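You operate a simulated robot arm through the tools that you are given. There is no shell and no other tool.

Carry out the task below with a simulated robot arm. There is one attempt and no reset: what you move stays moved.

Task
Run the green trainer's engine fast until the fan comes on, then back to idle and key off.
Fine: The fan must come on by itself: leave the blue switch at AUTO. Leave the other controls and parts alone.

Only the result counts: the job must be done as asked and must still hold three seconds after the hand-in. Knocking over, shifting, dropping, spilling or breaking anything else fails it.

Robot
A 7-joint arm with a two-finger parallel gripper, fixed in place. Base frame: the origin is on the floor under the middle of its stand, x ahead of it, y to its left, z up. Units: m, degrees, N and s.
It reaches about 1.479 m from its shoulder. Its first joint turns from -166.0 to 166.0 degrees. Payload 4.4 kg.
The TCP is the grasp point between the finger pads, 0.023 m short of the fingertips. In the tool frame z runs along the fingers and y along their closing line. The gripper opens to 0.094 m. The fingers are 0.038 m wide and 0.01 m thick; the gripper's body (0.054 by 0.096 m) begins 0.039 m behind the TCP.
Orientation is that of the tool frame in the base frame, as [roll, pitch, yaw] about the fixed x, y, z axes, in that order (R = Rz(yaw) Ry(pitch) Rx(roll)). With the fingers straight down and closing along the base's y, the tool's x points along the base's -x, its y along +y and its z along -z.

Tools
- The arm moves only by the tool arm_command. Its argument "motion" is a list of rows, each a list of 6 numbers: the shift along the tool's x, y, z in cm, then the turn, a rotation vector about the tool's x, y, z in degrees. In form: [[tx, ty, tz, wx, wy, wz], ...]. A call has 1 to 20 rows; each row shifts and turns the commanded pose from where the row before left it, along the tool's axes as they then stand. "fingers" is the finger opening in cm, from 0 to 9.4, set as the call begins (left out, the last holds). Each row takes 0.2 s and may step no farther than 0.05 m and 8.6 degrees from the row before; otherwise, or with a gripper value out of range, the whole call is refused. Where a pose cannot be reached the arm comes as near as it can. A force on the tool above 40 N (or 10 N above the force at the start of the call, whichever is more), or a blocked arm, ends the call early, and 0.2 s more pass. The fingers move at their own pace (about 0.072 m/s each) and stop on an object; they squeeze with about 31 N. The grip force told is the motor's: it shows also when the fingers shut on nothing. Time passes only in rows, and 0.2 s behind the last, so rows that do not move let the fingers close. It gives the time, the measured TCP pose, the force on the tool (base axes), the opening and the grip force at its end, in the units of the frame above (readings bear some noise), with the torque about the TCP (base axes, N m) and any sound that the robot's microphone picked up.
- Cameras (640 x 400 px; columns grow to the right, rows downward): "scene" is fixed at [0.2192, 0.5006, 1.6662]; the picture's right is [0.10, -1.00, 0.00], its down [-0.68, -0.07, -0.73] and it looks along [0.73, 0.07, -0.68] (base axes); focal length 372 px, centre (320, 200). "wrist" rides on the gripper at [0.086, 0.016, -0.074] in the tool frame; the picture's right is [-0.18, 0.98, 0.00], its down [-0.58, -0.11, -0.81] and it looks along [-0.79, -0.15, 0.59] (tool axes); focal length 243 px, centre (320, 200). There is no depth. A picture from a camera that has moved, and an enlarged one, comes with that camera's place and axes in the base frame and with its lens.
- capture(camera): a new picture of that camera. The clock stands still meanwhile.
- close_up(camera, box): a new picture of the part [left, top, right, bottom] of that camera's present view, enlarged. The clock stands still meanwhile.
- close_job(): hands the job in; it is judged then, once.

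Places have to be worked out from the pictures, the camera data and where the tool is seen. Open the gripper and draw the arm clear of the work before you hand the job in, unless the task says otherwise.

The tools are called after "Request:" by a JSON object that holds its "fn" and its "kwargs". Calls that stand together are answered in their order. arm_command: Moves the arm, as the interface text tells. Its arguments: {"type":"object","properties":{"motion":{"type":"array"},"fingers":{"type":"number"}},"required":["motion"]} The other tools are called the same way: capture (camera) takes a picture; close_up (camera, box) takes an enlarged picture of a part of a camera's view; close_job () hands the job in.

At the start:

```text
t: 0.0
tcp_pos: [0.7364, 0.2121, 1.2444]
orientation: [180.0, 0.0, 180.0]
wrist_force: [0.8, 0.1, 0.1]
torque: [0.03, 0.02, 0.0]
finger_gap: 0.0939
gripper_force: 0.0
```

scene: 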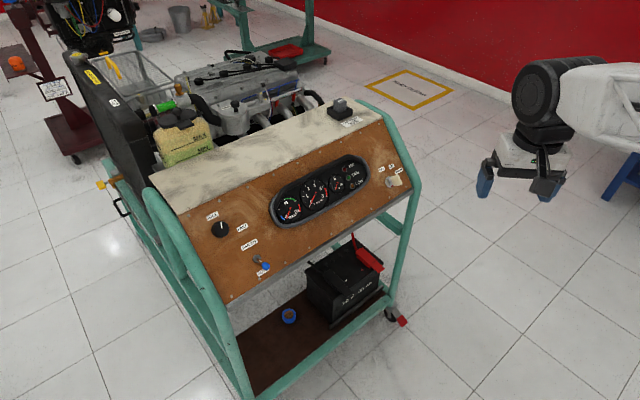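
wrist: 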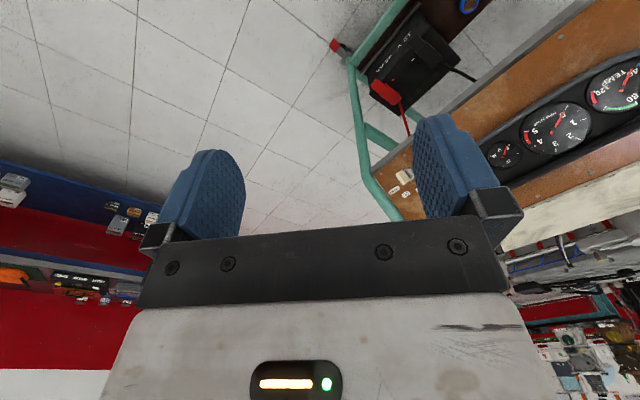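

I start by looking closely at the panel: knob on the left, blue switch, gauges, and key at the right.

Request:
{"fn": "close_up", "kwargs": {"camera": "scene", "box": [180, 180, 300, 290]}}

Request:
{"fn": "close_up", "kwargs": {"camera": "scene", "box": [260, 140, 420, 240]}}

Request:
{"fn": "close_up", "kwargs": {"camera": "scene", "box": [350, 140, 430, 200]}}

Request:
{"fn": "close_up", "kwargs": {"camera": "scene", "box": [300, 80, 400, 150]}}

```text
3.64 times, centred on (240, 235) of scene
camera zoom: at [0.2192, 0.5006, 1.6662], right [0.1, -1.0, 0.0], down [-0.68, -0.07, -0.73], along [0.73, 0.07, -0.68], focal length 1353 px, centre (611, 73)
```

zoom: 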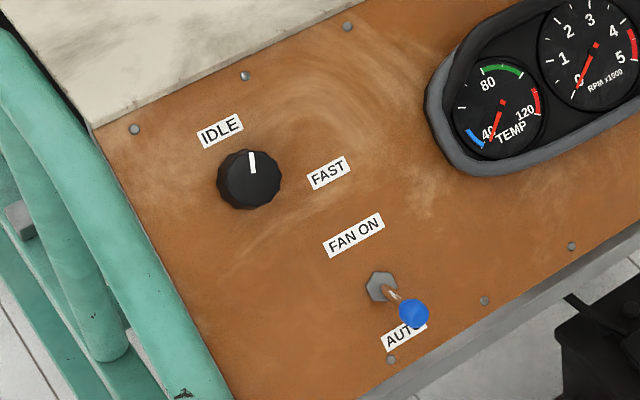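

```text
4.00 times, centred on (340, 190) of scene
camera zoom: at [0.2192, 0.5006, 1.6662], right [0.1, -1.0, 0.0], down [-0.68, -0.07, -0.73], along [0.73, 0.07, -0.68], focal length 1488 px, centre (240, 240)
```

zoom: 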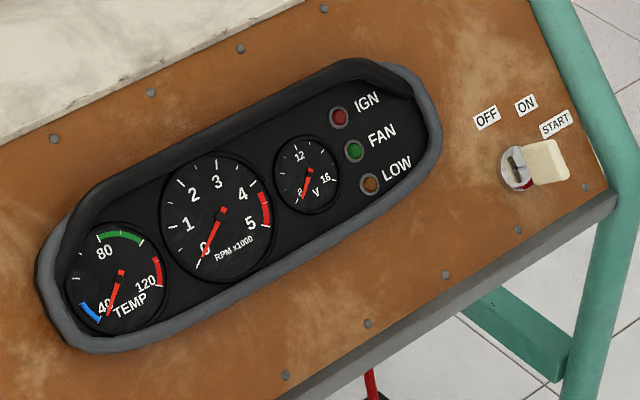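

```text
6.67 times, centred on (390, 170) of scene
camera zoom: at [0.2192, 0.5006, 1.6662], right [0.1, -1.0, 0.0], down [-0.68, -0.07, -0.73], along [0.73, 0.07, -0.68], focal length 2480 px, centre (-147, 400)
```

zoom: 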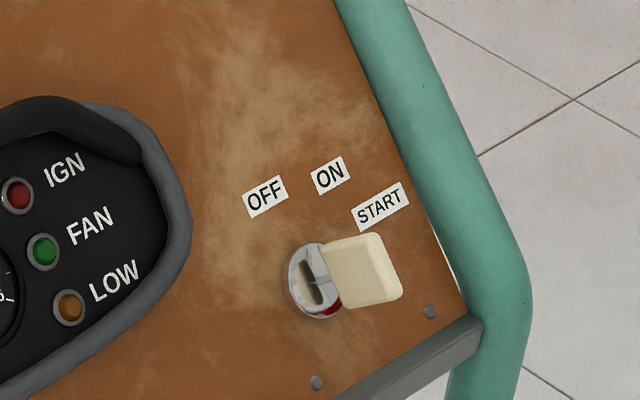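

```text
5.71 times, centred on (350, 115) of scene
camera zoom: at [0.2192, 0.5006, 1.6662], right [0.1, -1.0, 0.0], down [-0.68, -0.07, -0.73], along [0.73, 0.07, -0.68], focal length 2126 px, centre (149, 686)
```

zoom: 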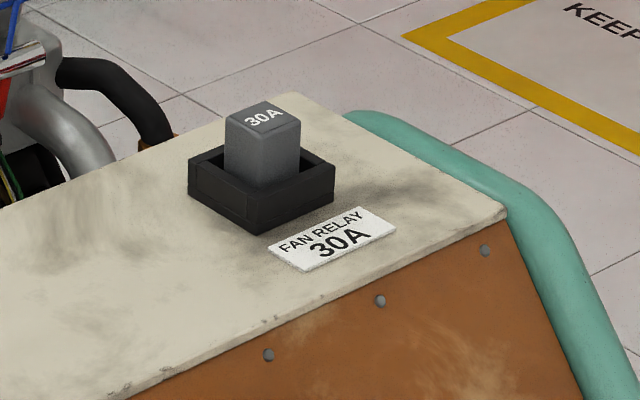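

The key head (off-white) sits at roughly (1.19, 0.36, 0.87) by triangulating both views. I move the hand left, keeping its height, so the wrist camera looks over the panel.

Request:
{"fn": "arm_command", "kwargs": {"motion": [[0, 4, 0, 0, 0, 0], [0, 4, 0, 0, 0, 0], [0, 4, 0, 0, 0, 0], [0, 4, 0, 0, 0, 0], [0, 4, 0, 0, 0, 0], [0, 4, 0, 0, 0, 0], [0, 0, 0, 0, 0, 0]]}}

Request:
{"fn": "capture", "kwargs": {"camera": "wrist"}}

Request:
{"fn": "capture", "kwargs": {"camera": "scene"}}

```text
t: 1.6
tcp_pos: [0.7375, 0.4536, 1.2411]
orientation: [-180.0, 0.0, -180.0]
wrist_force: [-1.0, -0.8, -0.5]
torque: [0.01, 0.02, 0.03]
finger_gap: 0.0939
gripper_force: 0.0
```

```text
taken
camera wrist: at [0.6509, 0.4684, 1.3155], right [0.18, 0.98, 0.0], down [0.58, -0.11, 0.81], along [0.79, -0.15, -0.59], focal length 243 px, centre (320, 200)
```

wrist: 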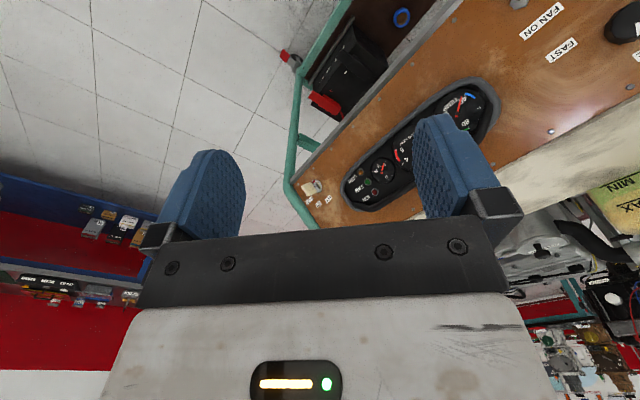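

```text
taken
```

scene: 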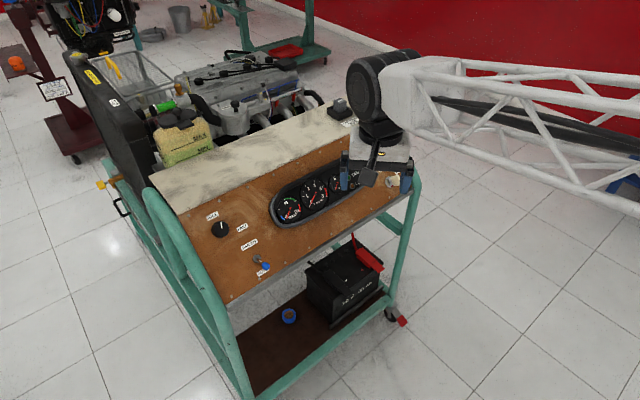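

The whole panel is now in the wrist view. I take enlarged views of the key, gauge and knob areas for triangulation.

Request:
{"fn": "close_up", "kwargs": {"camera": "wrist", "box": [280, 160, 360, 210]}}

Request:
{"fn": "close_up", "kwargs": {"camera": "wrist", "box": [480, 0, 640, 100]}}

Request:
{"fn": "close_up", "kwargs": {"camera": "wrist", "box": [280, 60, 520, 210]}}

```text
8.00 times, centred on (320, 185) of wrist
camera zoom: at [0.6509, 0.4684, 1.3155], right [0.18, 0.98, 0.0], down [0.58, -0.11, 0.81], along [0.79, -0.15, -0.59], focal length 1941 px, centre (320, 320)
```

zoom: 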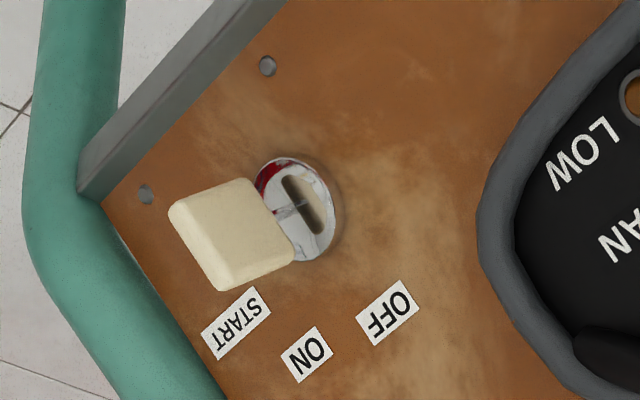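

```text
4.00 times, centred on (560, 50) of wrist
camera zoom: at [0.6509, 0.4684, 1.3155], right [0.18, 0.98, 0.0], down [0.58, -0.11, 0.81], along [0.79, -0.15, -0.59], focal length 970 px, centre (-640, 800)
```

zoom: 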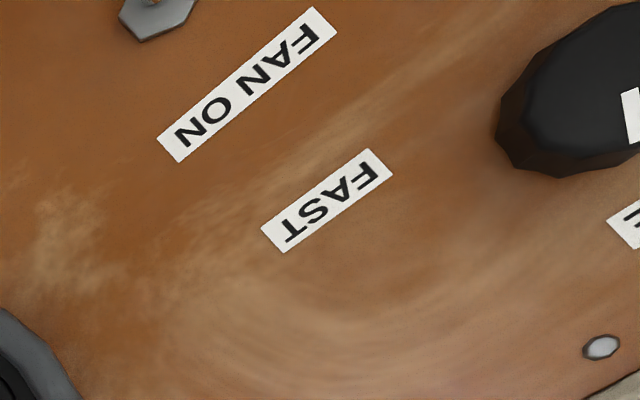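

```text
2.67 times, centred on (400, 135) of wrist
camera zoom: at [0.6509, 0.4684, 1.3155], right [0.18, 0.98, 0.0], down [0.58, -0.11, 0.81], along [0.79, -0.15, -0.59], focal length 647 px, centre (107, 373)
```

zoom: 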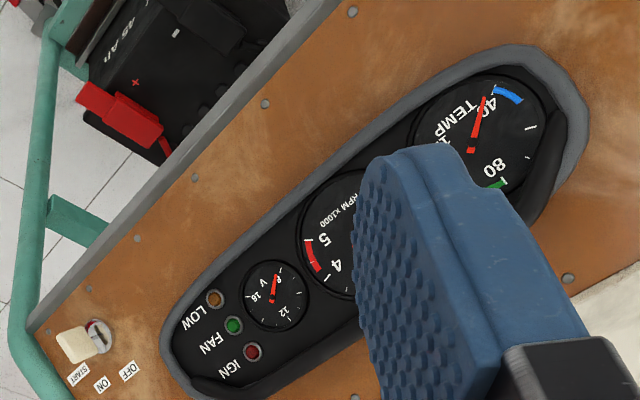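

Key lock face, head, labels and screws are clear. I move further left to get a second baseline for triangulating the key, knob and panel plane.

Request:
{"fn": "arm_command", "kwargs": {"motion": [[0, 4, 0, 0, 0, 0], [0, 4, 0, 0, 0, 0], [0, 4, 0, 0, 0, 0], [0, 4, 0, 0, 0, 0], [0, 4, 0, 0, 0, 0], [0, 4, 0, 0, 0, 0], [0, 0, 0, 0, 0, 0]]}}

Request:
{"fn": "capture", "kwargs": {"camera": "wrist"}}

```text
t: 3.2
tcp_pos: [0.7375, 0.6919, 1.2458]
orientation: [-179.9, 0.0, -180.0]
wrist_force: [0.6, 0.5, -0.7]
torque: [-0.03, 0.0, -0.03]
finger_gap: 0.0938
gripper_force: 0.1
```

```text
taken
camera wrist: at [0.6511, 0.708, 1.3196], right [0.18, 0.98, 0.0], down [0.58, -0.11, 0.81], along [0.79, -0.15, -0.59], focal length 243 px, centre (320, 200)
```

wrist: 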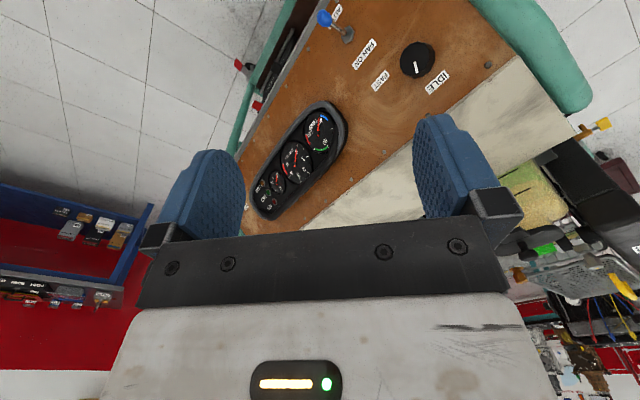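

Request:
{"fn": "close_up", "kwargs": {"camera": "wrist", "box": [300, 0, 500, 125]}}

Request:
{"fn": "close_up", "kwargs": {"camera": "wrist", "box": [380, 20, 476, 80]}}

Request:
{"fn": "close_up", "kwargs": {"camera": "wrist", "box": [220, 90, 380, 190]}}

```text
3.20 times, centred on (400, 62) of wrist
camera zoom: at [0.6511, 0.708, 1.3196], right [0.18, 0.98, 0.0], down [0.58, -0.11, 0.81], along [0.79, -0.15, -0.59], focal length 776 px, centre (64, 640)
```

zoom: 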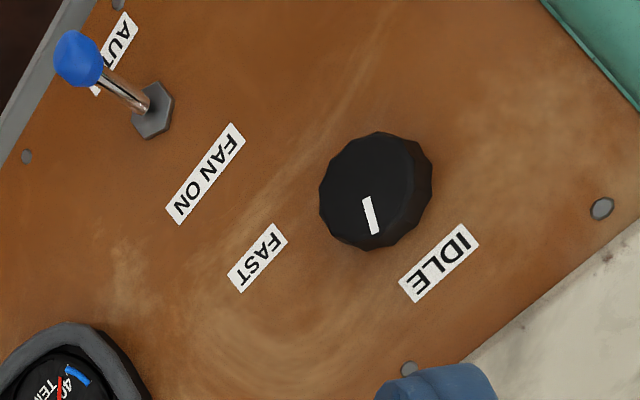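

```text
6.67 times, centred on (428, 50) of wrist
camera zoom: at [0.6511, 0.708, 1.3196], right [0.18, 0.98, 0.0], down [0.58, -0.11, 0.81], along [0.79, -0.15, -0.59], focal length 1618 px, centre (-400, 1200)
```

zoom: 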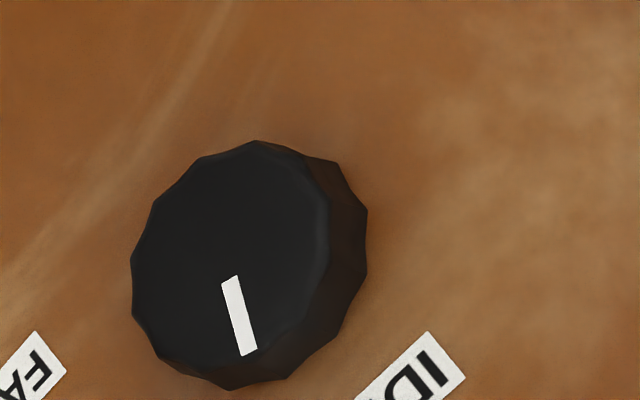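

```text
4.00 times, centred on (300, 140) of wrist
camera zoom: at [0.6511, 0.708, 1.3196], right [0.18, 0.98, 0.0], down [0.58, -0.11, 0.81], along [0.79, -0.15, -0.59], focal length 970 px, centre (400, 440)
```

zoom: 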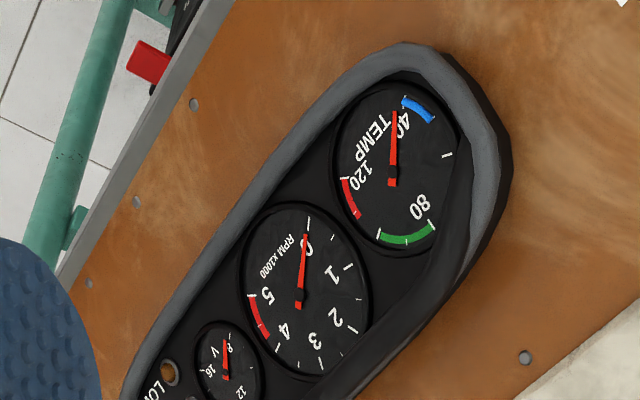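

Triangulating screws and controls gives the panel's frame: right ≈ (0.71, −0.71, 0), up ≈ (0.47, 0.47, 0.75), outward normal ≈ (−0.53, −0.53, 0.66). The knob face is about (0.82, 0.80, 0.99) and the key about (1.14, 0.37, 0.91). I move back right toward the front of the key.

Request:
{"fn": "arm_command", "kwargs": {"motion": [[0, -4.1, 0, 0, 0, 0], [0, -4.1, 0, 0, 0, 0], [0, -4.1, 0, 0, 0, 0], [0, -4.1, 0, 0, 0, 0], [0, -4.1, 0, 0, 0, 0], [0, -4.1, 0, 0, 0, 0], [0, -4.1, 0, 0, 0, 0], [0, -4.1, 0, 0, 0, 0], [0, -4.1, 0, 0, 0, 0], [0, -4.1, 0, 0, 0, 0], [0, -4.1, 0, 0, 0, 0], [0, -4.1, 0, 0, 0, 0], [-3, 0, 0, 0, 0, 0], [-3, 0, 0, 0, 0, 0], [-3, 0, 0, 0, 0, 0], [0, 0, 0, 0, 0, 0]]}}

Request:
{"fn": "arm_command", "kwargs": {"motion": [[0, 0, 0, 0, 0, -7.5], [0, 0, 0, 0, 0, -7.5], [0, 0, 0, 0, 0, -7.5], [0, 0, 0, 0, 0, -7.5], [0, 0, 0, 0, 0, -7.5], [0, 0, 0, 0, 0, -7.5], [0, 0, 0, 0, 0, 0]]}}

Request:
{"fn": "capture", "kwargs": {"camera": "wrist"}}

```text
t: 6.6
tcp_pos: [0.8271, 0.2005, 1.2451]
orientation: [-180.0, -0.1, -180.0]
wrist_force: [-0.9, -0.3, 0.5]
torque: [0.01, 0.01, 0.0]
finger_gap: 0.0942
gripper_force: 0.1
```

```text
t: 8.2
tcp_pos: [0.8248, 0.2003, 1.2449]
orientation: [-180.0, -0.1, -134.9]
wrist_force: [0.8, 0.5, 0.7]
torque: [-0.01, 0.01, 0.03]
finger_gap: 0.0941
gripper_force: 0.0
```

```text
taken
camera wrist: at [0.7538, 0.1493, 1.3187], right [-0.57, 0.82, 0.0], down [0.49, 0.33, 0.81], along [0.66, 0.46, -0.59], focal length 243 px, centre (320, 200)
```

wrist: 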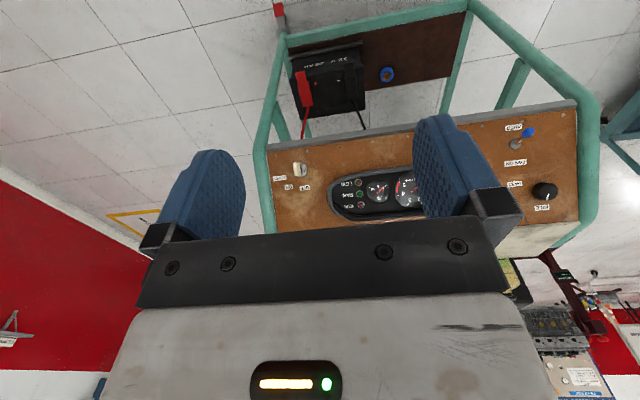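

Now the view is square-on to the panel. I zoom on the key and the knob from here.

Request:
{"fn": "close_up", "kwargs": {"camera": "wrist", "box": [260, 145, 340, 195]}}

Request:
{"fn": "close_up", "kwargs": {"camera": "wrist", "box": [485, 110, 597, 180]}}

Request:
{"fn": "close_up", "kwargs": {"camera": "wrist", "box": [250, 80, 410, 180]}}

```text
8.00 times, centred on (300, 170) of wrist
camera zoom: at [0.7538, 0.1493, 1.3187], right [-0.57, 0.82, 0.0], down [0.49, 0.33, 0.81], along [0.66, 0.46, -0.59], focal length 1941 px, centre (480, 440)
```

zoom: 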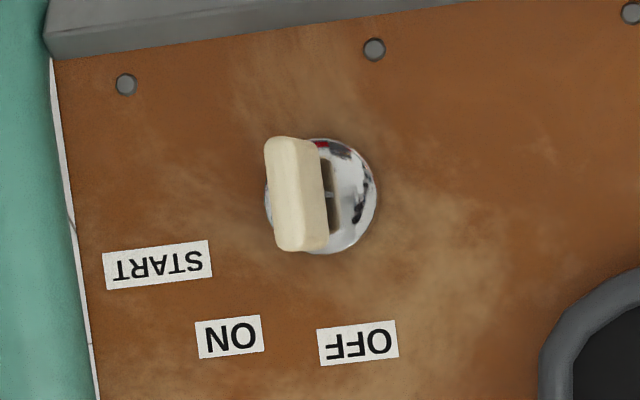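

```text
5.71 times, centred on (541, 145) of wrist
camera zoom: at [0.7538, 0.1493, 1.3187], right [-0.57, 0.82, 0.0], down [0.49, 0.33, 0.81], along [0.66, 0.46, -0.59], focal length 1386 px, centre (-943, 514)
```

zoom: 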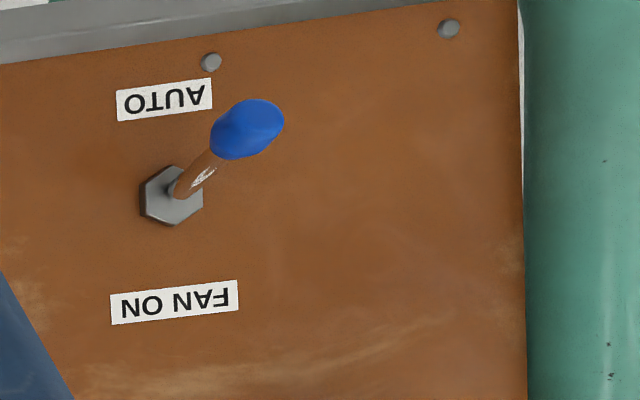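

```text
4.00 times, centred on (330, 130) of wrist
camera zoom: at [0.7538, 0.1493, 1.3187], right [-0.57, 0.82, 0.0], down [0.49, 0.33, 0.81], along [0.66, 0.46, -0.59], focal length 970 px, centre (280, 480)
```

zoom: 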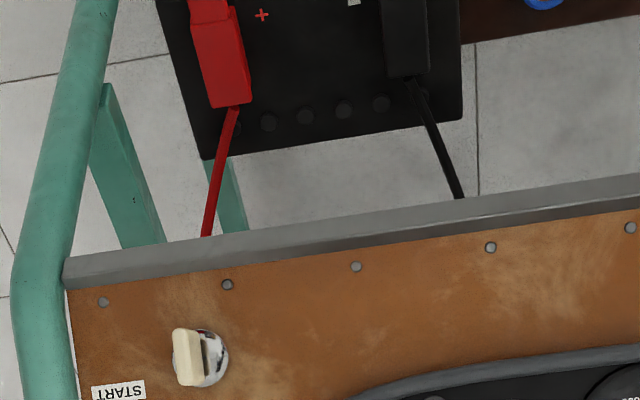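

The key plate stands along the panel's up direction with the lock at about (1.160, 0.366, 0.888); OFF/ON/START are roughly 0°, 45° and 75° clockwise. I tilt the tool 50° to be square to the panel, then move part-way toward the key axis.

Request:
{"fn": "arm_command", "kwargs": {"motion": [[0, 0, 0, 0, -8.39, 0], [0, 0, 0, 0, -8.39, 0], [0, 0, 0, 0, -8.39, 0], [0, 0, 0, 0, -8.39, 0], [0, 0, 0, 0, -8.39, 0], [0, 0, 0, 0, -8.39, 0], [0.49, -1.2, 3.5, 0, 0, 0], [0.49, -1.2, 3.5, 0, 0, 0], [0.49, -1.2, 3.5, 0, 0, 0], [0.49, -1.2, 3.5, 0, 0, 0], [0.49, -1.2, 3.5, 0, 0, 0], [0, 0, 0, 0, 0, 0]]}}

Request:
{"fn": "capture", "kwargs": {"camera": "wrist"}}

Request:
{"fn": "capture", "kwargs": {"camera": "scene"}}

```text
t: 10.8
tcp_pos: [0.9546, 0.2428, 1.1128]
orientation: [180.0, 50.4, -135.0]
wrist_force: [-0.4, -0.8, -0.6]
torque: [0.0, -0.01, -0.01]
finger_gap: 0.0942
gripper_force: 0.1
```

```text
taken
camera wrist: at [0.8625, 0.174, 1.0939], right [-0.61, 0.78, 0.14], down [-0.1, -0.25, 0.96], along [0.78, 0.57, 0.23], focal length 243 px, centre (320, 200)
```

wrist: 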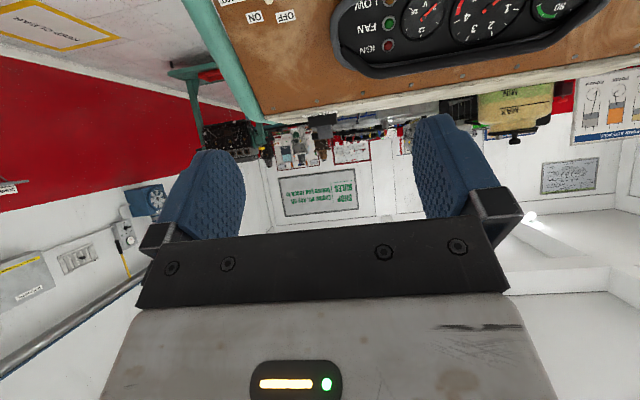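

```text
taken
```

scene: 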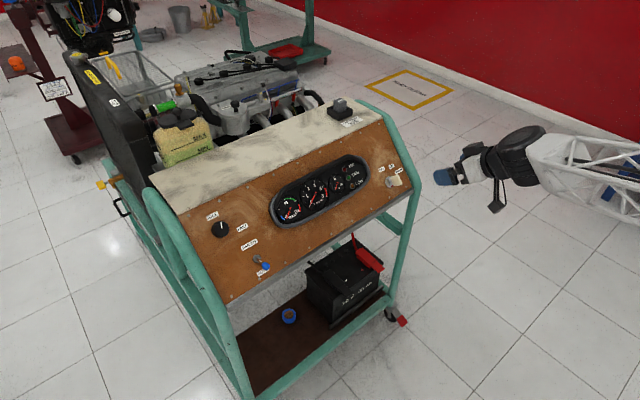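

The pose is good and clear of the trainer. I go on to the stand-off point on the key axis and narrow the fingers to 5 cm.

Request:
{"fn": "arm_command", "kwargs": {"motion": [[0.49, -1.2, 3.5, 0, 0, 0], [0.49, -1.2, 3.5, 0, 0, 0], [0.49, -1.2, 3.5, 0, 0, 0], [0.49, -1.2, 3.5, 0, 0, 0], [0.49, -1.2, 3.5, 0, 0, 0], [0, 0, 0, 0, 0, 0]], "fingers": 5}}

Request:
{"fn": "capture", "kwargs": {"camera": "wrist"}}

Request:
{"fn": "close_up", "kwargs": {"camera": "scene", "box": [340, 130, 500, 230]}}

```text
t: 12.2
tcp_pos: [1.0839, 0.2851, 0.9829]
orientation: [180.0, 50.3, -135.0]
wrist_force: [0.0, -0.5, 0.9]
torque: [-0.03, -0.04, 0.0]
finger_gap: 0.0498
gripper_force: 0.1
```

```text
taken
camera wrist: at [0.9924, 0.2163, 0.9637], right [-0.61, 0.78, 0.14], down [-0.1, -0.25, 0.96], along [0.78, 0.57, 0.23], focal length 243 px, centre (320, 200)
```

wrist: 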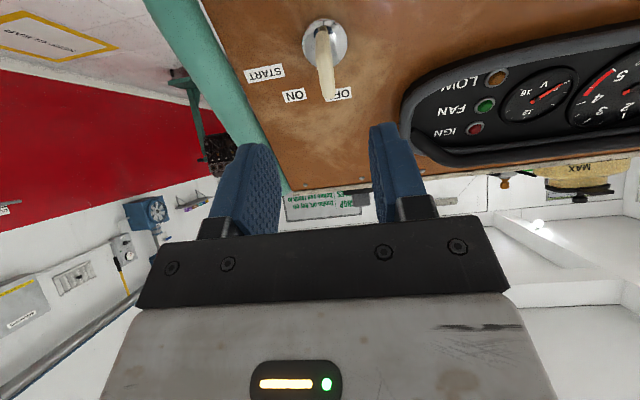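

```text
4.00 times, centred on (420, 180) of scene
camera zoom: at [0.2192, 0.5006, 1.6662], right [0.1, -1.0, 0.0], down [-0.68, -0.07, -0.73], along [0.73, 0.07, -0.68], focal length 1488 px, centre (-80, 280)
```

zoom: 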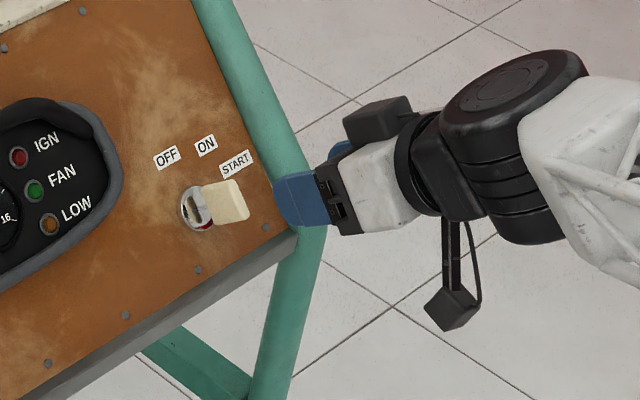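

Key is visible ahead, slightly offset. I zoom to measure the offset in the tool frame.

Request:
{"fn": "close_up", "kwargs": {"camera": "wrist", "box": [264, 0, 392, 80]}}

Request:
{"fn": "close_up", "kwargs": {"camera": "wrist", "box": [264, 30, 392, 110]}}

```text
5.00 times, centred on (328, 40) of wrist
camera zoom: at [0.9924, 0.2163, 0.9637], right [-0.61, 0.78, 0.14], down [-0.1, -0.25, 0.96], along [0.78, 0.57, 0.23], focal length 1213 px, centre (280, 1000)
```

zoom: 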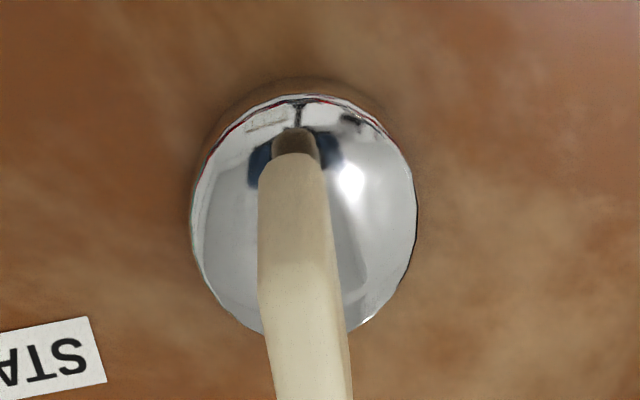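

```text
5.00 times, centred on (328, 70) of wrist
camera zoom: at [0.9924, 0.2163, 0.9637], right [-0.61, 0.78, 0.14], down [-0.1, -0.25, 0.96], along [0.78, 0.57, 0.23], focal length 1213 px, centre (280, 850)
```

zoom: 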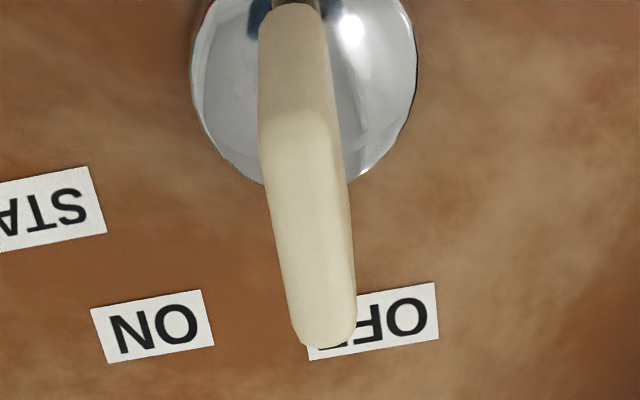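

Measured in the tool frame, the key axis is offset by about (+0.3, +0.45) cm, the lock face is 14.6 cm ahead, and the head spans about 9 to 12.3 cm ahead. I correct sideways and advance 6 cm, then check.

Request:
{"fn": "arm_command", "kwargs": {"motion": [[0.28, 0.45, 0, 0, 0, 0], [0, 0, 2, 0, 0, 0], [0, 0, 2, 0, 0, 0], [0, 0, 2, 0, 0, 0], [0, 0, 0, 0, 0, 0]]}}

Request:
{"fn": "capture", "kwargs": {"camera": "wrist"}}

Request:
{"fn": "close_up", "kwargs": {"camera": "scene", "box": [340, 130, 468, 210]}}

```text
t: 13.4
tcp_pos: [1.1094, 0.32, 0.943]
orientation: [-179.9, 50.3, -135.0]
wrist_force: [0.7, 0.2, -0.5]
torque: [-0.01, 0.02, 0.01]
finger_gap: 0.0499
gripper_force: 0.0
```

```text
taken
camera wrist: at [1.0184, 0.2515, 0.9232], right [-0.61, 0.78, 0.14], down [-0.1, -0.25, 0.96], along [0.78, 0.57, 0.23], focal length 243 px, centre (320, 200)
```

wrist: 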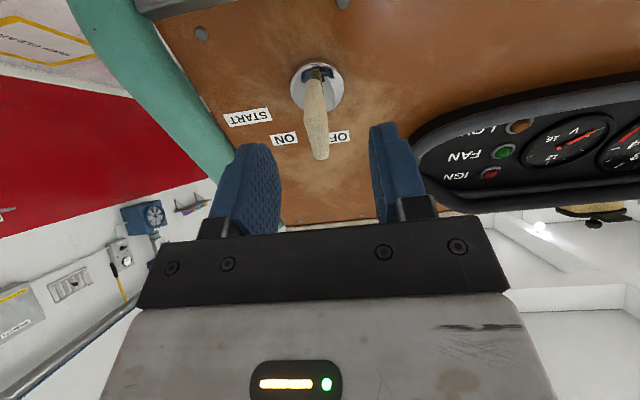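

```text
5.00 times, centred on (404, 170) of scene
camera zoom: at [0.2192, 0.5006, 1.6662], right [0.1, -1.0, 0.0], down [-0.68, -0.07, -0.73], along [0.73, 0.07, -0.68], focal length 1860 px, centre (-100, 350)
```

zoom: 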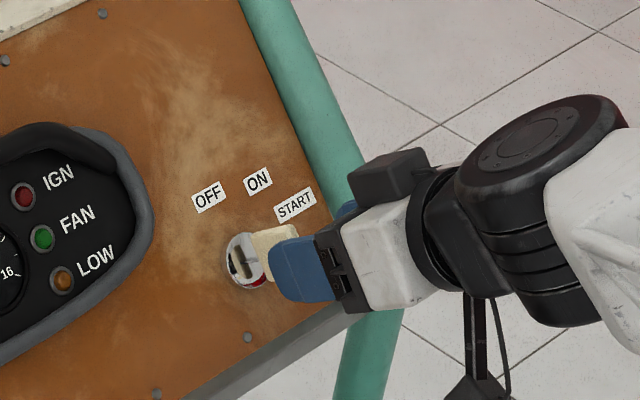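

Request:
{"fn": "close_up", "kwargs": {"camera": "wrist", "box": [256, 50, 384, 130]}}

Request:
{"fn": "close_up", "kwargs": {"camera": "wrist", "box": [240, 90, 400, 190]}}

```text
5.00 times, centred on (320, 90) of wrist
camera zoom: at [1.0184, 0.2515, 0.9232], right [-0.61, 0.78, 0.14], down [-0.1, -0.25, 0.96], along [0.78, 0.57, 0.23], focal length 1213 px, centre (320, 750)
```

zoom: 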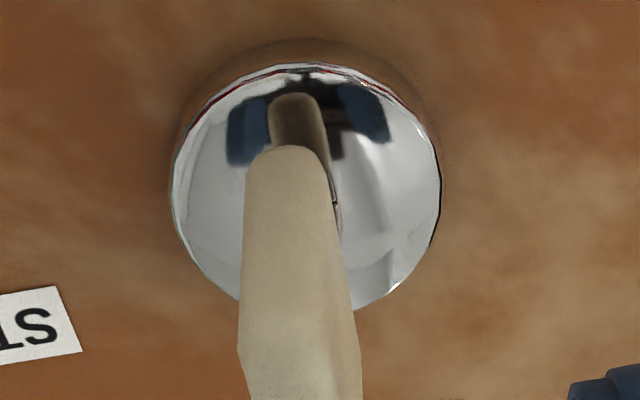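

```text
4.00 times, centred on (320, 140) of wrist
camera zoom: at [1.0184, 0.2515, 0.9232], right [-0.61, 0.78, 0.14], down [-0.1, -0.25, 0.96], along [0.78, 0.57, 0.23], focal length 970 px, centre (320, 440)
```

zoom: 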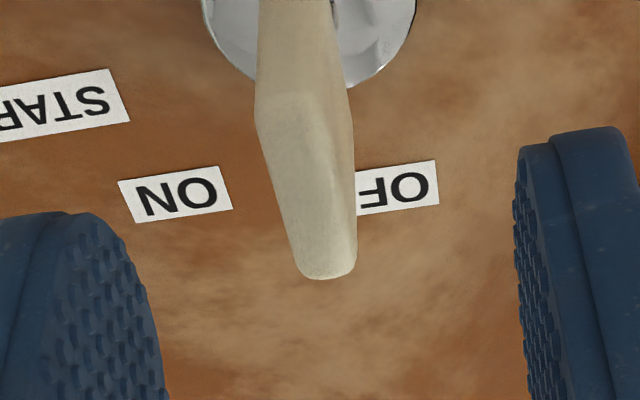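

The key axis is now within 2 mm of the tool axis; the head front is about 3 cm ahead. I shift −0.15 cm and advance 4.5 cm so the pads straddle the head with the tips still ~18 mm off the lock face.

Request:
{"fn": "arm_command", "kwargs": {"motion": [[0, -0.15, 1.5, 0, 0, 0], [0, 0, 1.5, 0, 0, 0], [0, 0, 1.5, 0, 0, 0], [0, 0, 0, 0, 0, 0]]}}

Request:
{"fn": "capture", "kwargs": {"camera": "wrist"}}

Request:
{"fn": "close_up", "kwargs": {"camera": "scene", "box": [340, 130, 468, 210]}}

```text
t: 14.4
tcp_pos: [1.1357, 0.3424, 0.9125]
orientation: [-180.0, 50.2, -134.9]
wrist_force: [0.4, 0.5, 0.2]
torque: [-0.01, 0.0, -0.02]
finger_gap: 0.0501
gripper_force: 0.2
```

```text
taken
camera wrist: at [1.0444, 0.2736, 0.8932], right [-0.61, 0.78, 0.14], down [-0.1, -0.25, 0.96], along [0.78, 0.57, 0.23], focal length 243 px, centre (320, 200)
```

wrist: 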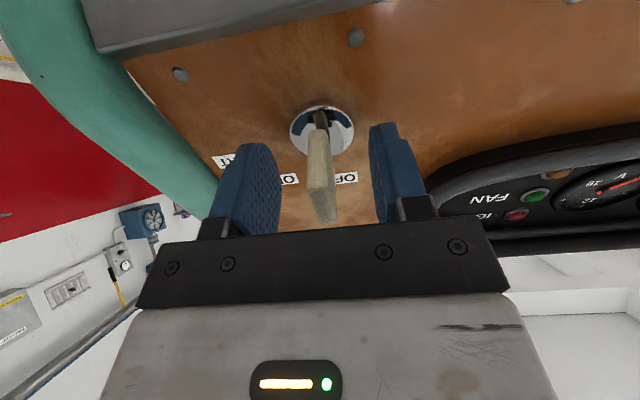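

```text
5.00 times, centred on (404, 170) of scene
camera zoom: at [0.2192, 0.5006, 1.6662], right [0.1, -1.0, 0.0], down [-0.68, -0.07, -0.73], along [0.73, 0.07, -0.68], focal length 1860 px, centre (-100, 350)
```

zoom: 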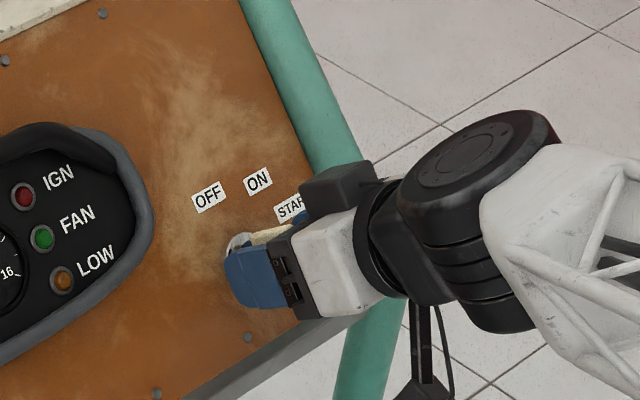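

The pads straddle the key head centrally. I close the fingers on it.

Request:
{"fn": "arm_command", "kwargs": {"motion": [[0, 0, 0, 0, 0, 0], [0, 0, 0, 0, 0, 0], [0, 0, 0, 0, 0, 0], [0, 0, 0, 0, 0, 0]], "fingers": 0}}

Request:
{"fn": "capture", "kwargs": {"camera": "wrist"}}

```text
t: 15.4
tcp_pos: [1.1362, 0.3434, 0.9128]
orientation: [-179.9, 50.2, -135.0]
wrist_force: [-18.5, 7.7, 3.0]
torque: [-0.64, 0.03, -0.34]
finger_gap: 0.0099
gripper_force: 44.9
```

```text
taken
camera wrist: at [1.0439, 0.2741, 0.8933], right [-0.61, 0.78, 0.14], down [-0.1, -0.25, 0.96], along [0.78, 0.58, 0.23], focal length 243 px, centre (320, 200)
```

wrist: 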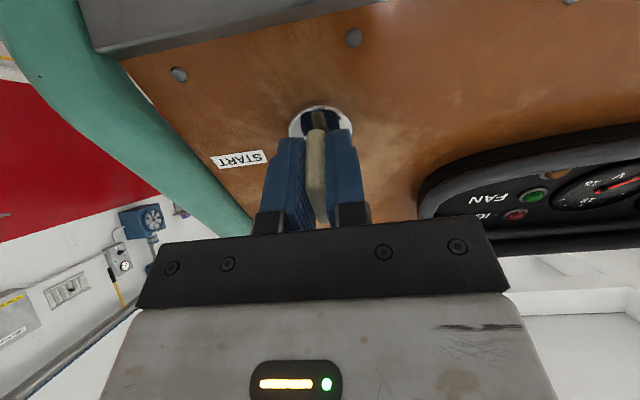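

Gripped at 9.9 mm with about 18 N side load along tool +y; I ease the hand 1.5 mm that way to unload before turning.

Request:
{"fn": "arm_command", "kwargs": {"motion": [[0, 0.1, 0, 0, 0, 0], [0, 0.05, 0, 0, 0, 0], [0, 0, 0, 0, 0, 0]]}}

```text
t: 16.2
tcp_pos: [1.1325, 0.3427, 0.9132]
orientation: [-180.0, 50.5, -135.2]
wrist_force: [20.6, 6.0, -4.6]
torque: [0.86, 0.0, 0.65]
finger_gap: 0.0102
gripper_force: 45.1
stopped in row 3: the force on the tool passed its limit at 40 N (the readings are from after the stop); the commanded pose is now the measured one
```

Forces flipped sign, so the grip is very stiff and I moved slightly too far. I let it settle and read again.

Request:
{"fn": "arm_command", "kwargs": {"motion": [[0, 0, 0, 0, 0, 0], [0, 0, 0, 0, 0, 0]]}}

```text
t: 16.8
tcp_pos: [1.1335, 0.3421, 0.913]
orientation: [-180.0, 50.2, -135.1]
wrist_force: [29.4, 7.3, -7.4]
torque: [1.11, -0.16, 0.65]
finger_gap: 0.01
gripper_force: 45.0
```

There's residual load mostly along +z (25 N), −y (16 N) and −x (11 N). I ease the commanded pose in those directions by about a millimetre.

Request:
{"fn": "arm_command", "kwargs": {"motion": [[-0.03, -0.03, 0.08, 0, 0, 0], [0, 0, 0, 0, 0, 0]]}}

```text
t: 17.4
tcp_pos: [1.1351, 0.3424, 0.9133]
orientation: [180.0, 50.4, -135.1]
wrist_force: [-33.0, -17.5, 7.3]
torque: [0.38, 0.35, 0.64]
finger_gap: 0.0099
gripper_force: 45.4
```

The arm is very stiff, so I'll cage the key rather than squeeze it: fingers to 1.2 cm (2 mm clearance), which still transmits the turn but not side loads.

Request:
{"fn": "arm_command", "kwargs": {"motion": [[0, 0, 0, 0, 0, 0], [0, 0, 0, 0, 0, 0]], "fingers": 1.2}}

Request:
{"fn": "capture", "kwargs": {"camera": "wrist"}}

Request:
{"fn": "capture", "kwargs": {"camera": "scene"}}

```text
t: 18.0
tcp_pos: [1.1353, 0.3436, 0.9136]
orientation: [-180.0, 50.4, -135.0]
wrist_force: [1.4, 0.3, -0.3]
torque: [0.01, -0.01, 0.02]
finger_gap: 0.0122
gripper_force: 0.0
```

```text
taken
camera wrist: at [1.044, 0.2743, 0.8935], right [-0.61, 0.78, 0.14], down [-0.1, -0.25, 0.96], along [0.79, 0.57, 0.23], focal length 243 px, centre (320, 200)
```

wrist: 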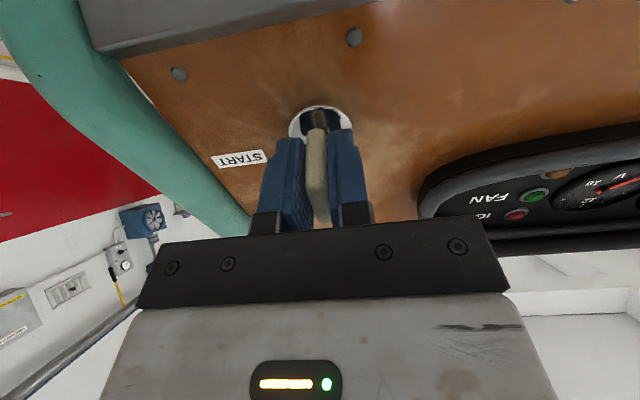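

```text
taken
```

scene: 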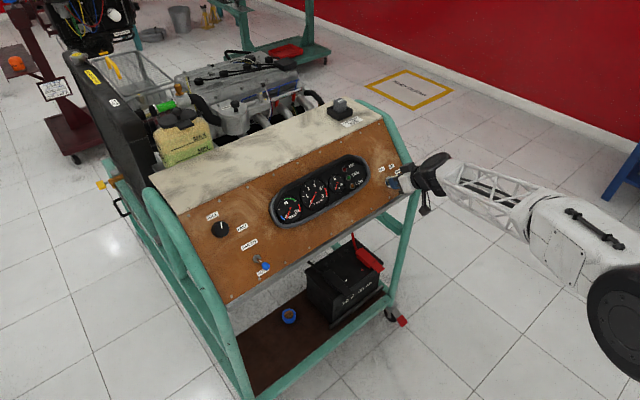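

Loads are zero and the key sits between the pads. I turn clockwise about 30° first and check that the key follows.

Request:
{"fn": "arm_command", "kwargs": {"motion": [[0, 0, 0, 0, 0, 7.5], [0, 0, 0, 0, 0, 7.5], [0, 0, 0, 0, 0, 7.5], [0, 0, 0, 0, 0, 7.5], [0, 0, 0, 0, 0, 0]]}}

Request:
{"fn": "capture", "kwargs": {"camera": "wrist"}}

Request:
{"fn": "close_up", "kwargs": {"camera": "scene", "box": [260, 140, 420, 240]}}

```text
t: 19.2
tcp_pos: [1.1356, 0.3424, 0.9133]
orientation: [149.0, 41.9, -177.4]
wrist_force: [0.1, 3.0, 0.9]
torque: [-0.02, 0.0, -0.04]
finger_gap: 0.0132
gripper_force: 1.2
```

```text
taken
camera wrist: at [1.0243, 0.3125, 0.9096], right [-0.24, 0.83, 0.5], down [0.04, -0.51, 0.86], along [0.97, 0.23, 0.09], focal length 243 px, centre (320, 200)
```

wrist: 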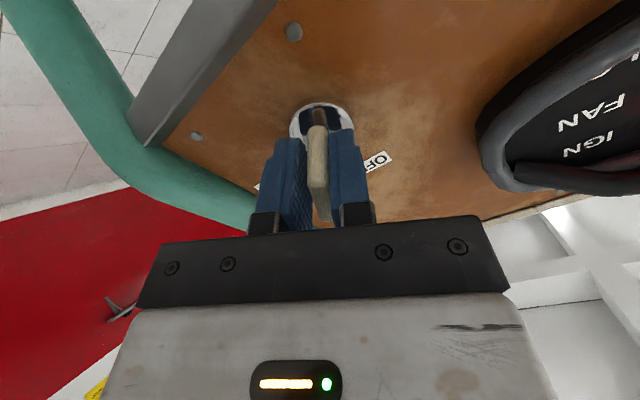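

```text
4.00 times, centred on (340, 190) of scene
camera zoom: at [0.2192, 0.5006, 1.6662], right [0.1, -1.0, 0.0], down [-0.68, -0.07, -0.73], along [0.73, 0.07, -0.68], focal length 1488 px, centre (240, 240)
```

zoom: 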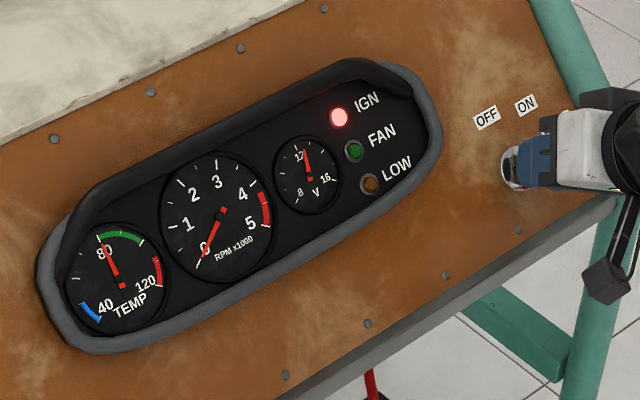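

IGN is lit, volts about 12.5 and temperature about 80 °C: the key follows. I keep turning toward START and hold there.

Request:
{"fn": "arm_command", "kwargs": {"motion": [[0, 0, 0, 0, 0, 7.5], [0, 0, 0, 0, 0, 7.5], [0, 0, 0, 0, 0, 7.5], [0, 0, 0, 0, 0, 7.5], [0, 0, 0, 0, 0, 0]]}}

Request:
{"fn": "close_up", "kwargs": {"camera": "scene", "box": [260, 140, 420, 240]}}

Request:
{"fn": "capture", "kwargs": {"camera": "wrist"}}

```text
t: 20.4
tcp_pos: [1.134, 0.3417, 0.9135]
orientation: [133.7, 22.5, 155.0]
wrist_force: [-0.9, 6.3, 7.9]
torque: [-0.12, -0.05, 0.0]
finger_gap: 0.0163
gripper_force: 4.9
```

```text
4.00 times, centred on (340, 190) of scene
camera zoom: at [0.2192, 0.5006, 1.6662], right [0.1, -1.0, 0.0], down [-0.68, -0.07, -0.73], along [0.73, 0.07, -0.68], focal length 1488 px, centre (240, 240)
```

zoom: 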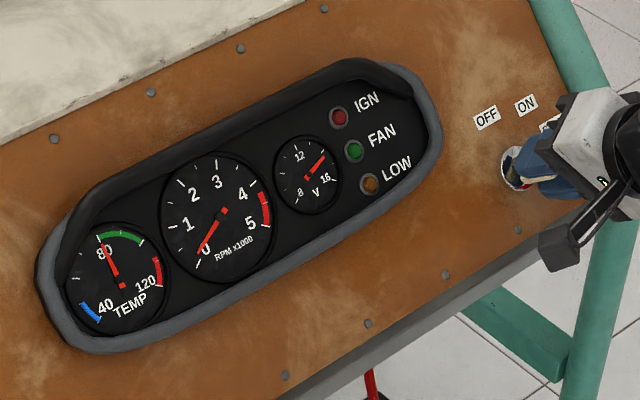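

```text
taken
camera wrist: at [1.0221, 0.3469, 0.9383], right [0.19, 0.66, 0.73], down [0.04, -0.75, 0.67], along [0.98, -0.1, -0.17], focal length 243 px, centre (320, 200)
```

wrist: 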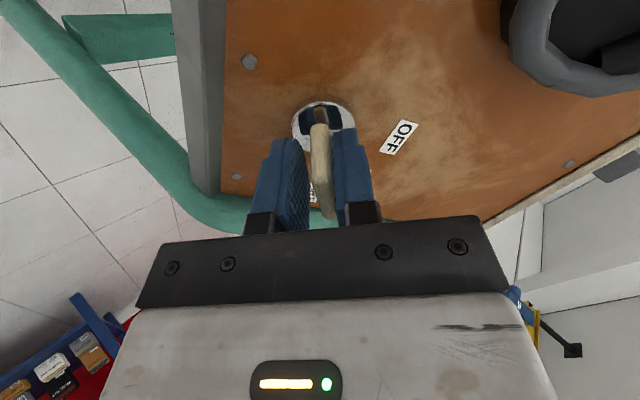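

Volts have risen to ~14.5 and IGN has gone out, so the engine seems to have caught. I turn back toward ON and look at the tachometer.

Request:
{"fn": "arm_command", "kwargs": {"motion": [[0, 0, 0, 0, 0, -7.5], [0, 0, 0, 0, 0, -7.5], [0, 0, 0, 0, 0, 0]]}}

Request:
{"fn": "close_up", "kwargs": {"camera": "scene", "box": [260, 140, 420, 240]}}

Request:
{"fn": "capture", "kwargs": {"camera": "wrist"}}

```text
t: 21.2
tcp_pos: [1.1327, 0.3435, 0.9137]
orientation: [139.6, 33.1, 167.5]
wrist_force: [1.5, 4.6, 4.6]
torque: [-0.04, 0.06, 0.03]
finger_gap: 0.0148
gripper_force: 3.1
```

```text
4.00 times, centred on (340, 190) of scene
camera zoom: at [0.2192, 0.5006, 1.6662], right [0.1, -1.0, 0.0], down [-0.68, -0.07, -0.73], along [0.73, 0.07, -0.68], focal length 1488 px, centre (240, 240)
```

zoom: 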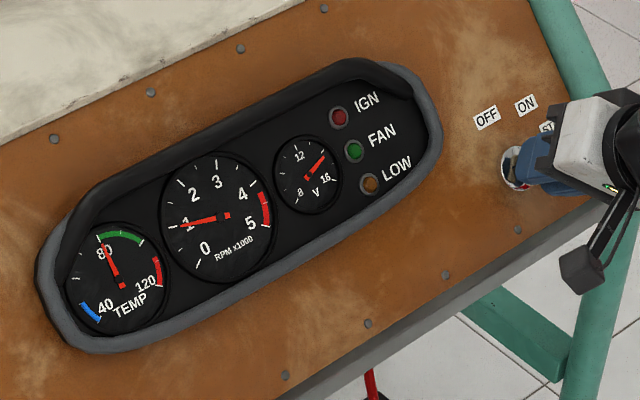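

```text
taken
camera wrist: at [1.0198, 0.3304, 0.9226], right [-0.03, 0.77, 0.63], down [0.06, -0.63, 0.77], along [1.0, 0.06, -0.03], focal length 243 px, centre (320, 200)
```

wrist: 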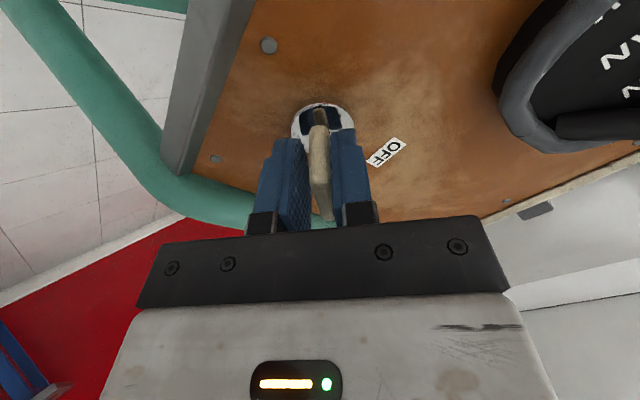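

The engine is running at about 1000 rpm. The fingers still feel ~3 N from the key, so I back off another 8° and read again.

Request:
{"fn": "arm_command", "kwargs": {"motion": [[0, 0, 0, 0, 0, -4], [0, 0, 0, 0, 0, -4], [0, 0, 0, 0, 0, 0]]}}

Request:
{"fn": "capture", "kwargs": {"camera": "wrist"}}

```text
t: 22.0
tcp_pos: [1.1335, 0.3424, 0.9144]
orientation: [144.1, 38.0, 175.2]
wrist_force: [-0.9, 2.0, 0.8]
torque: [-0.03, 0.01, -0.04]
finger_gap: 0.0131
gripper_force: 1.5
```

```text
taken
camera wrist: at [1.0209, 0.3214, 0.9148], right [-0.14, 0.81, 0.57], down [0.05, -0.57, 0.82], along [0.99, 0.15, 0.04], focal length 243 px, centre (320, 200)
```

wrist: 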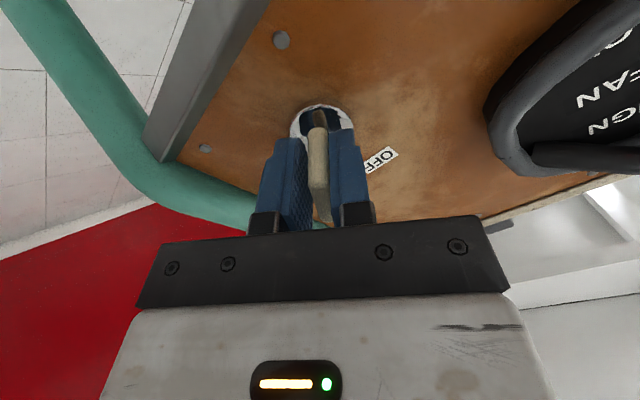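

Only ~1.5 N remains on the pads. I open the fingers so the key rests in its ON detent, and check the lamps and tachometer.

Request:
{"fn": "arm_command", "kwargs": {"motion": [[0, 0, 0, 0, 0, 0], [0, 0, 0, 0, 0, 0]], "fingers": 5}}

Request:
{"fn": "capture", "kwargs": {"camera": "wrist"}}

Request:
{"fn": "close_up", "kwargs": {"camera": "scene", "box": [260, 140, 420, 240]}}

```text
t: 22.6
tcp_pos: [1.1345, 0.3431, 0.9131]
orientation: [144.0, 38.1, 175.2]
wrist_force: [-0.2, -0.4, -0.7]
torque: [0.0, 0.01, 0.0]
finger_gap: 0.0501
gripper_force: 0.0
```

```text
taken
camera wrist: at [1.021, 0.3214, 0.915], right [-0.14, 0.81, 0.57], down [0.05, -0.57, 0.82], along [0.99, 0.14, 0.04], focal length 243 px, centre (320, 200)
```

wrist: 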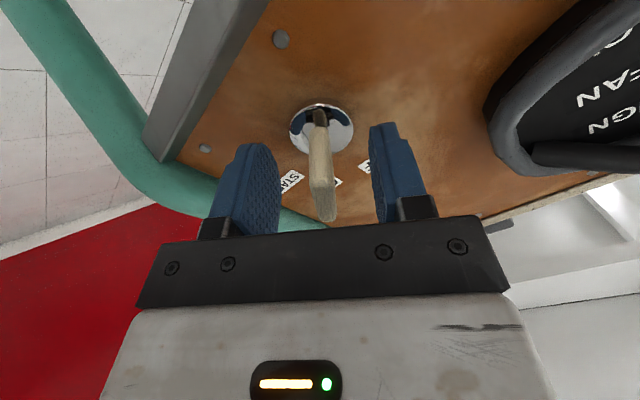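

```text
4.00 times, centred on (340, 190) of scene
camera zoom: at [0.2192, 0.5006, 1.6662], right [0.1, -1.0, 0.0], down [-0.68, -0.07, -0.73], along [0.73, 0.07, -0.68], focal length 1488 px, centre (240, 240)
```

zoom: 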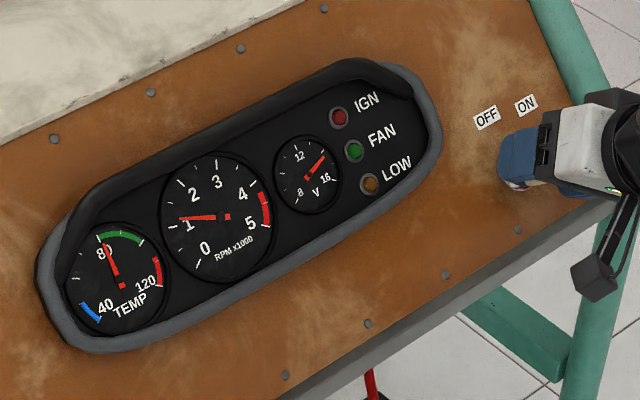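

Engine idles near 1150 rpm with the key resting at ON. I back straight out 12 cm along the tool axis and undo the 37° twist.

Request:
{"fn": "arm_command", "kwargs": {"motion": [[0, 0, -2, 0, 0, 0], [0, 0, -2, 0, 0, 0], [0, 0, -2, 0, 0, 0], [0, 0, -3, 0, 0, 0], [0, 0, -3, 0, 0, 0], [0, 0, 0, 0, 0, -7.4], [0, 0, 0, 0, 0, -7.4], [0, 0, 0, 0, 0, -7.4], [0, 0, 0, 0, 0, -7.4], [0, 0, 0, 0, 0, -7.4], [0, 0, 0, 0, 0, 0]]}}

Request:
{"fn": "capture", "kwargs": {"camera": "scene"}}

Request:
{"fn": "close_up", "kwargs": {"camera": "scene", "box": [350, 140, 430, 200]}}

Request:
{"fn": "close_up", "kwargs": {"camera": "scene", "box": [130, 170, 290, 270]}}

```text
t: 25.0
tcp_pos: [1.0684, 0.2767, 0.9892]
orientation: [-179.9, 50.3, -134.9]
wrist_force: [1.2, -0.5, 0.5]
torque: [0.0, -0.01, 0.03]
finger_gap: 0.0501
gripper_force: 0.0
```

```text
taken
```

scene: 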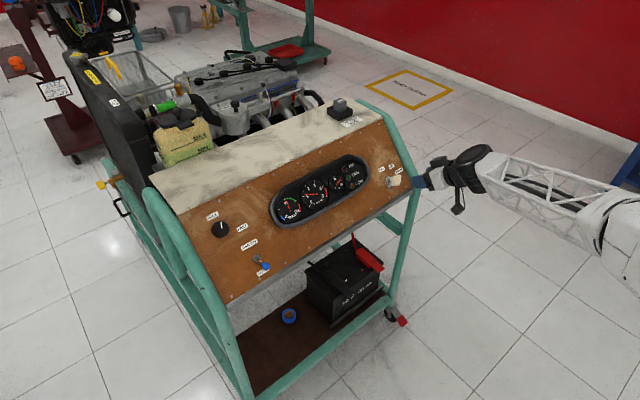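

```text
6.67 times, centred on (390, 170) of scene
camera zoom: at [0.2192, 0.5006, 1.6662], right [0.1, -1.0, 0.0], down [-0.68, -0.07, -0.73], along [0.73, 0.07, -0.68], focal length 2480 px, centre (-147, 400)
```

zoom: 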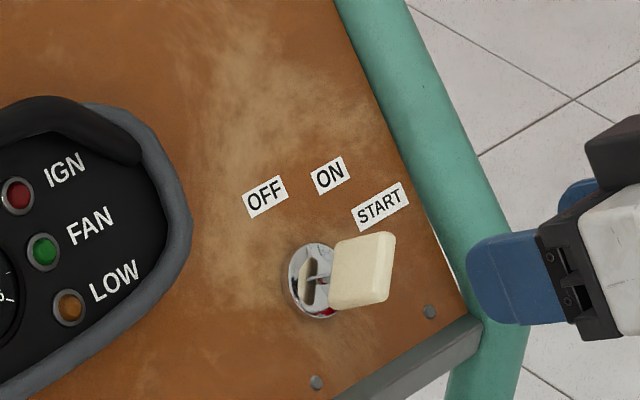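

```text
4.00 times, centred on (210, 220) of scene
camera zoom: at [0.2192, 0.5006, 1.6662], right [0.1, -1.0, 0.0], down [-0.68, -0.07, -0.73], along [0.73, 0.07, -0.68], focal length 1488 px, centre (760, 120)
```

zoom: 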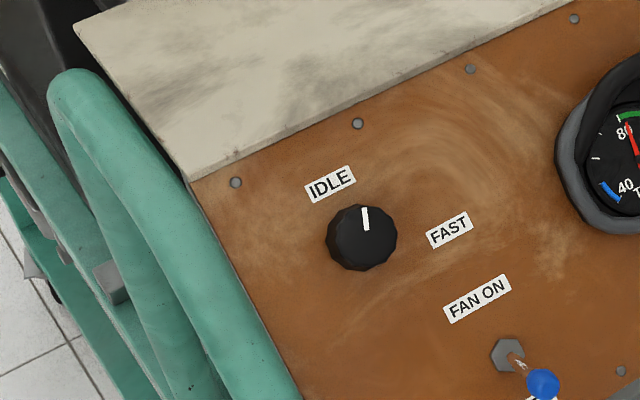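

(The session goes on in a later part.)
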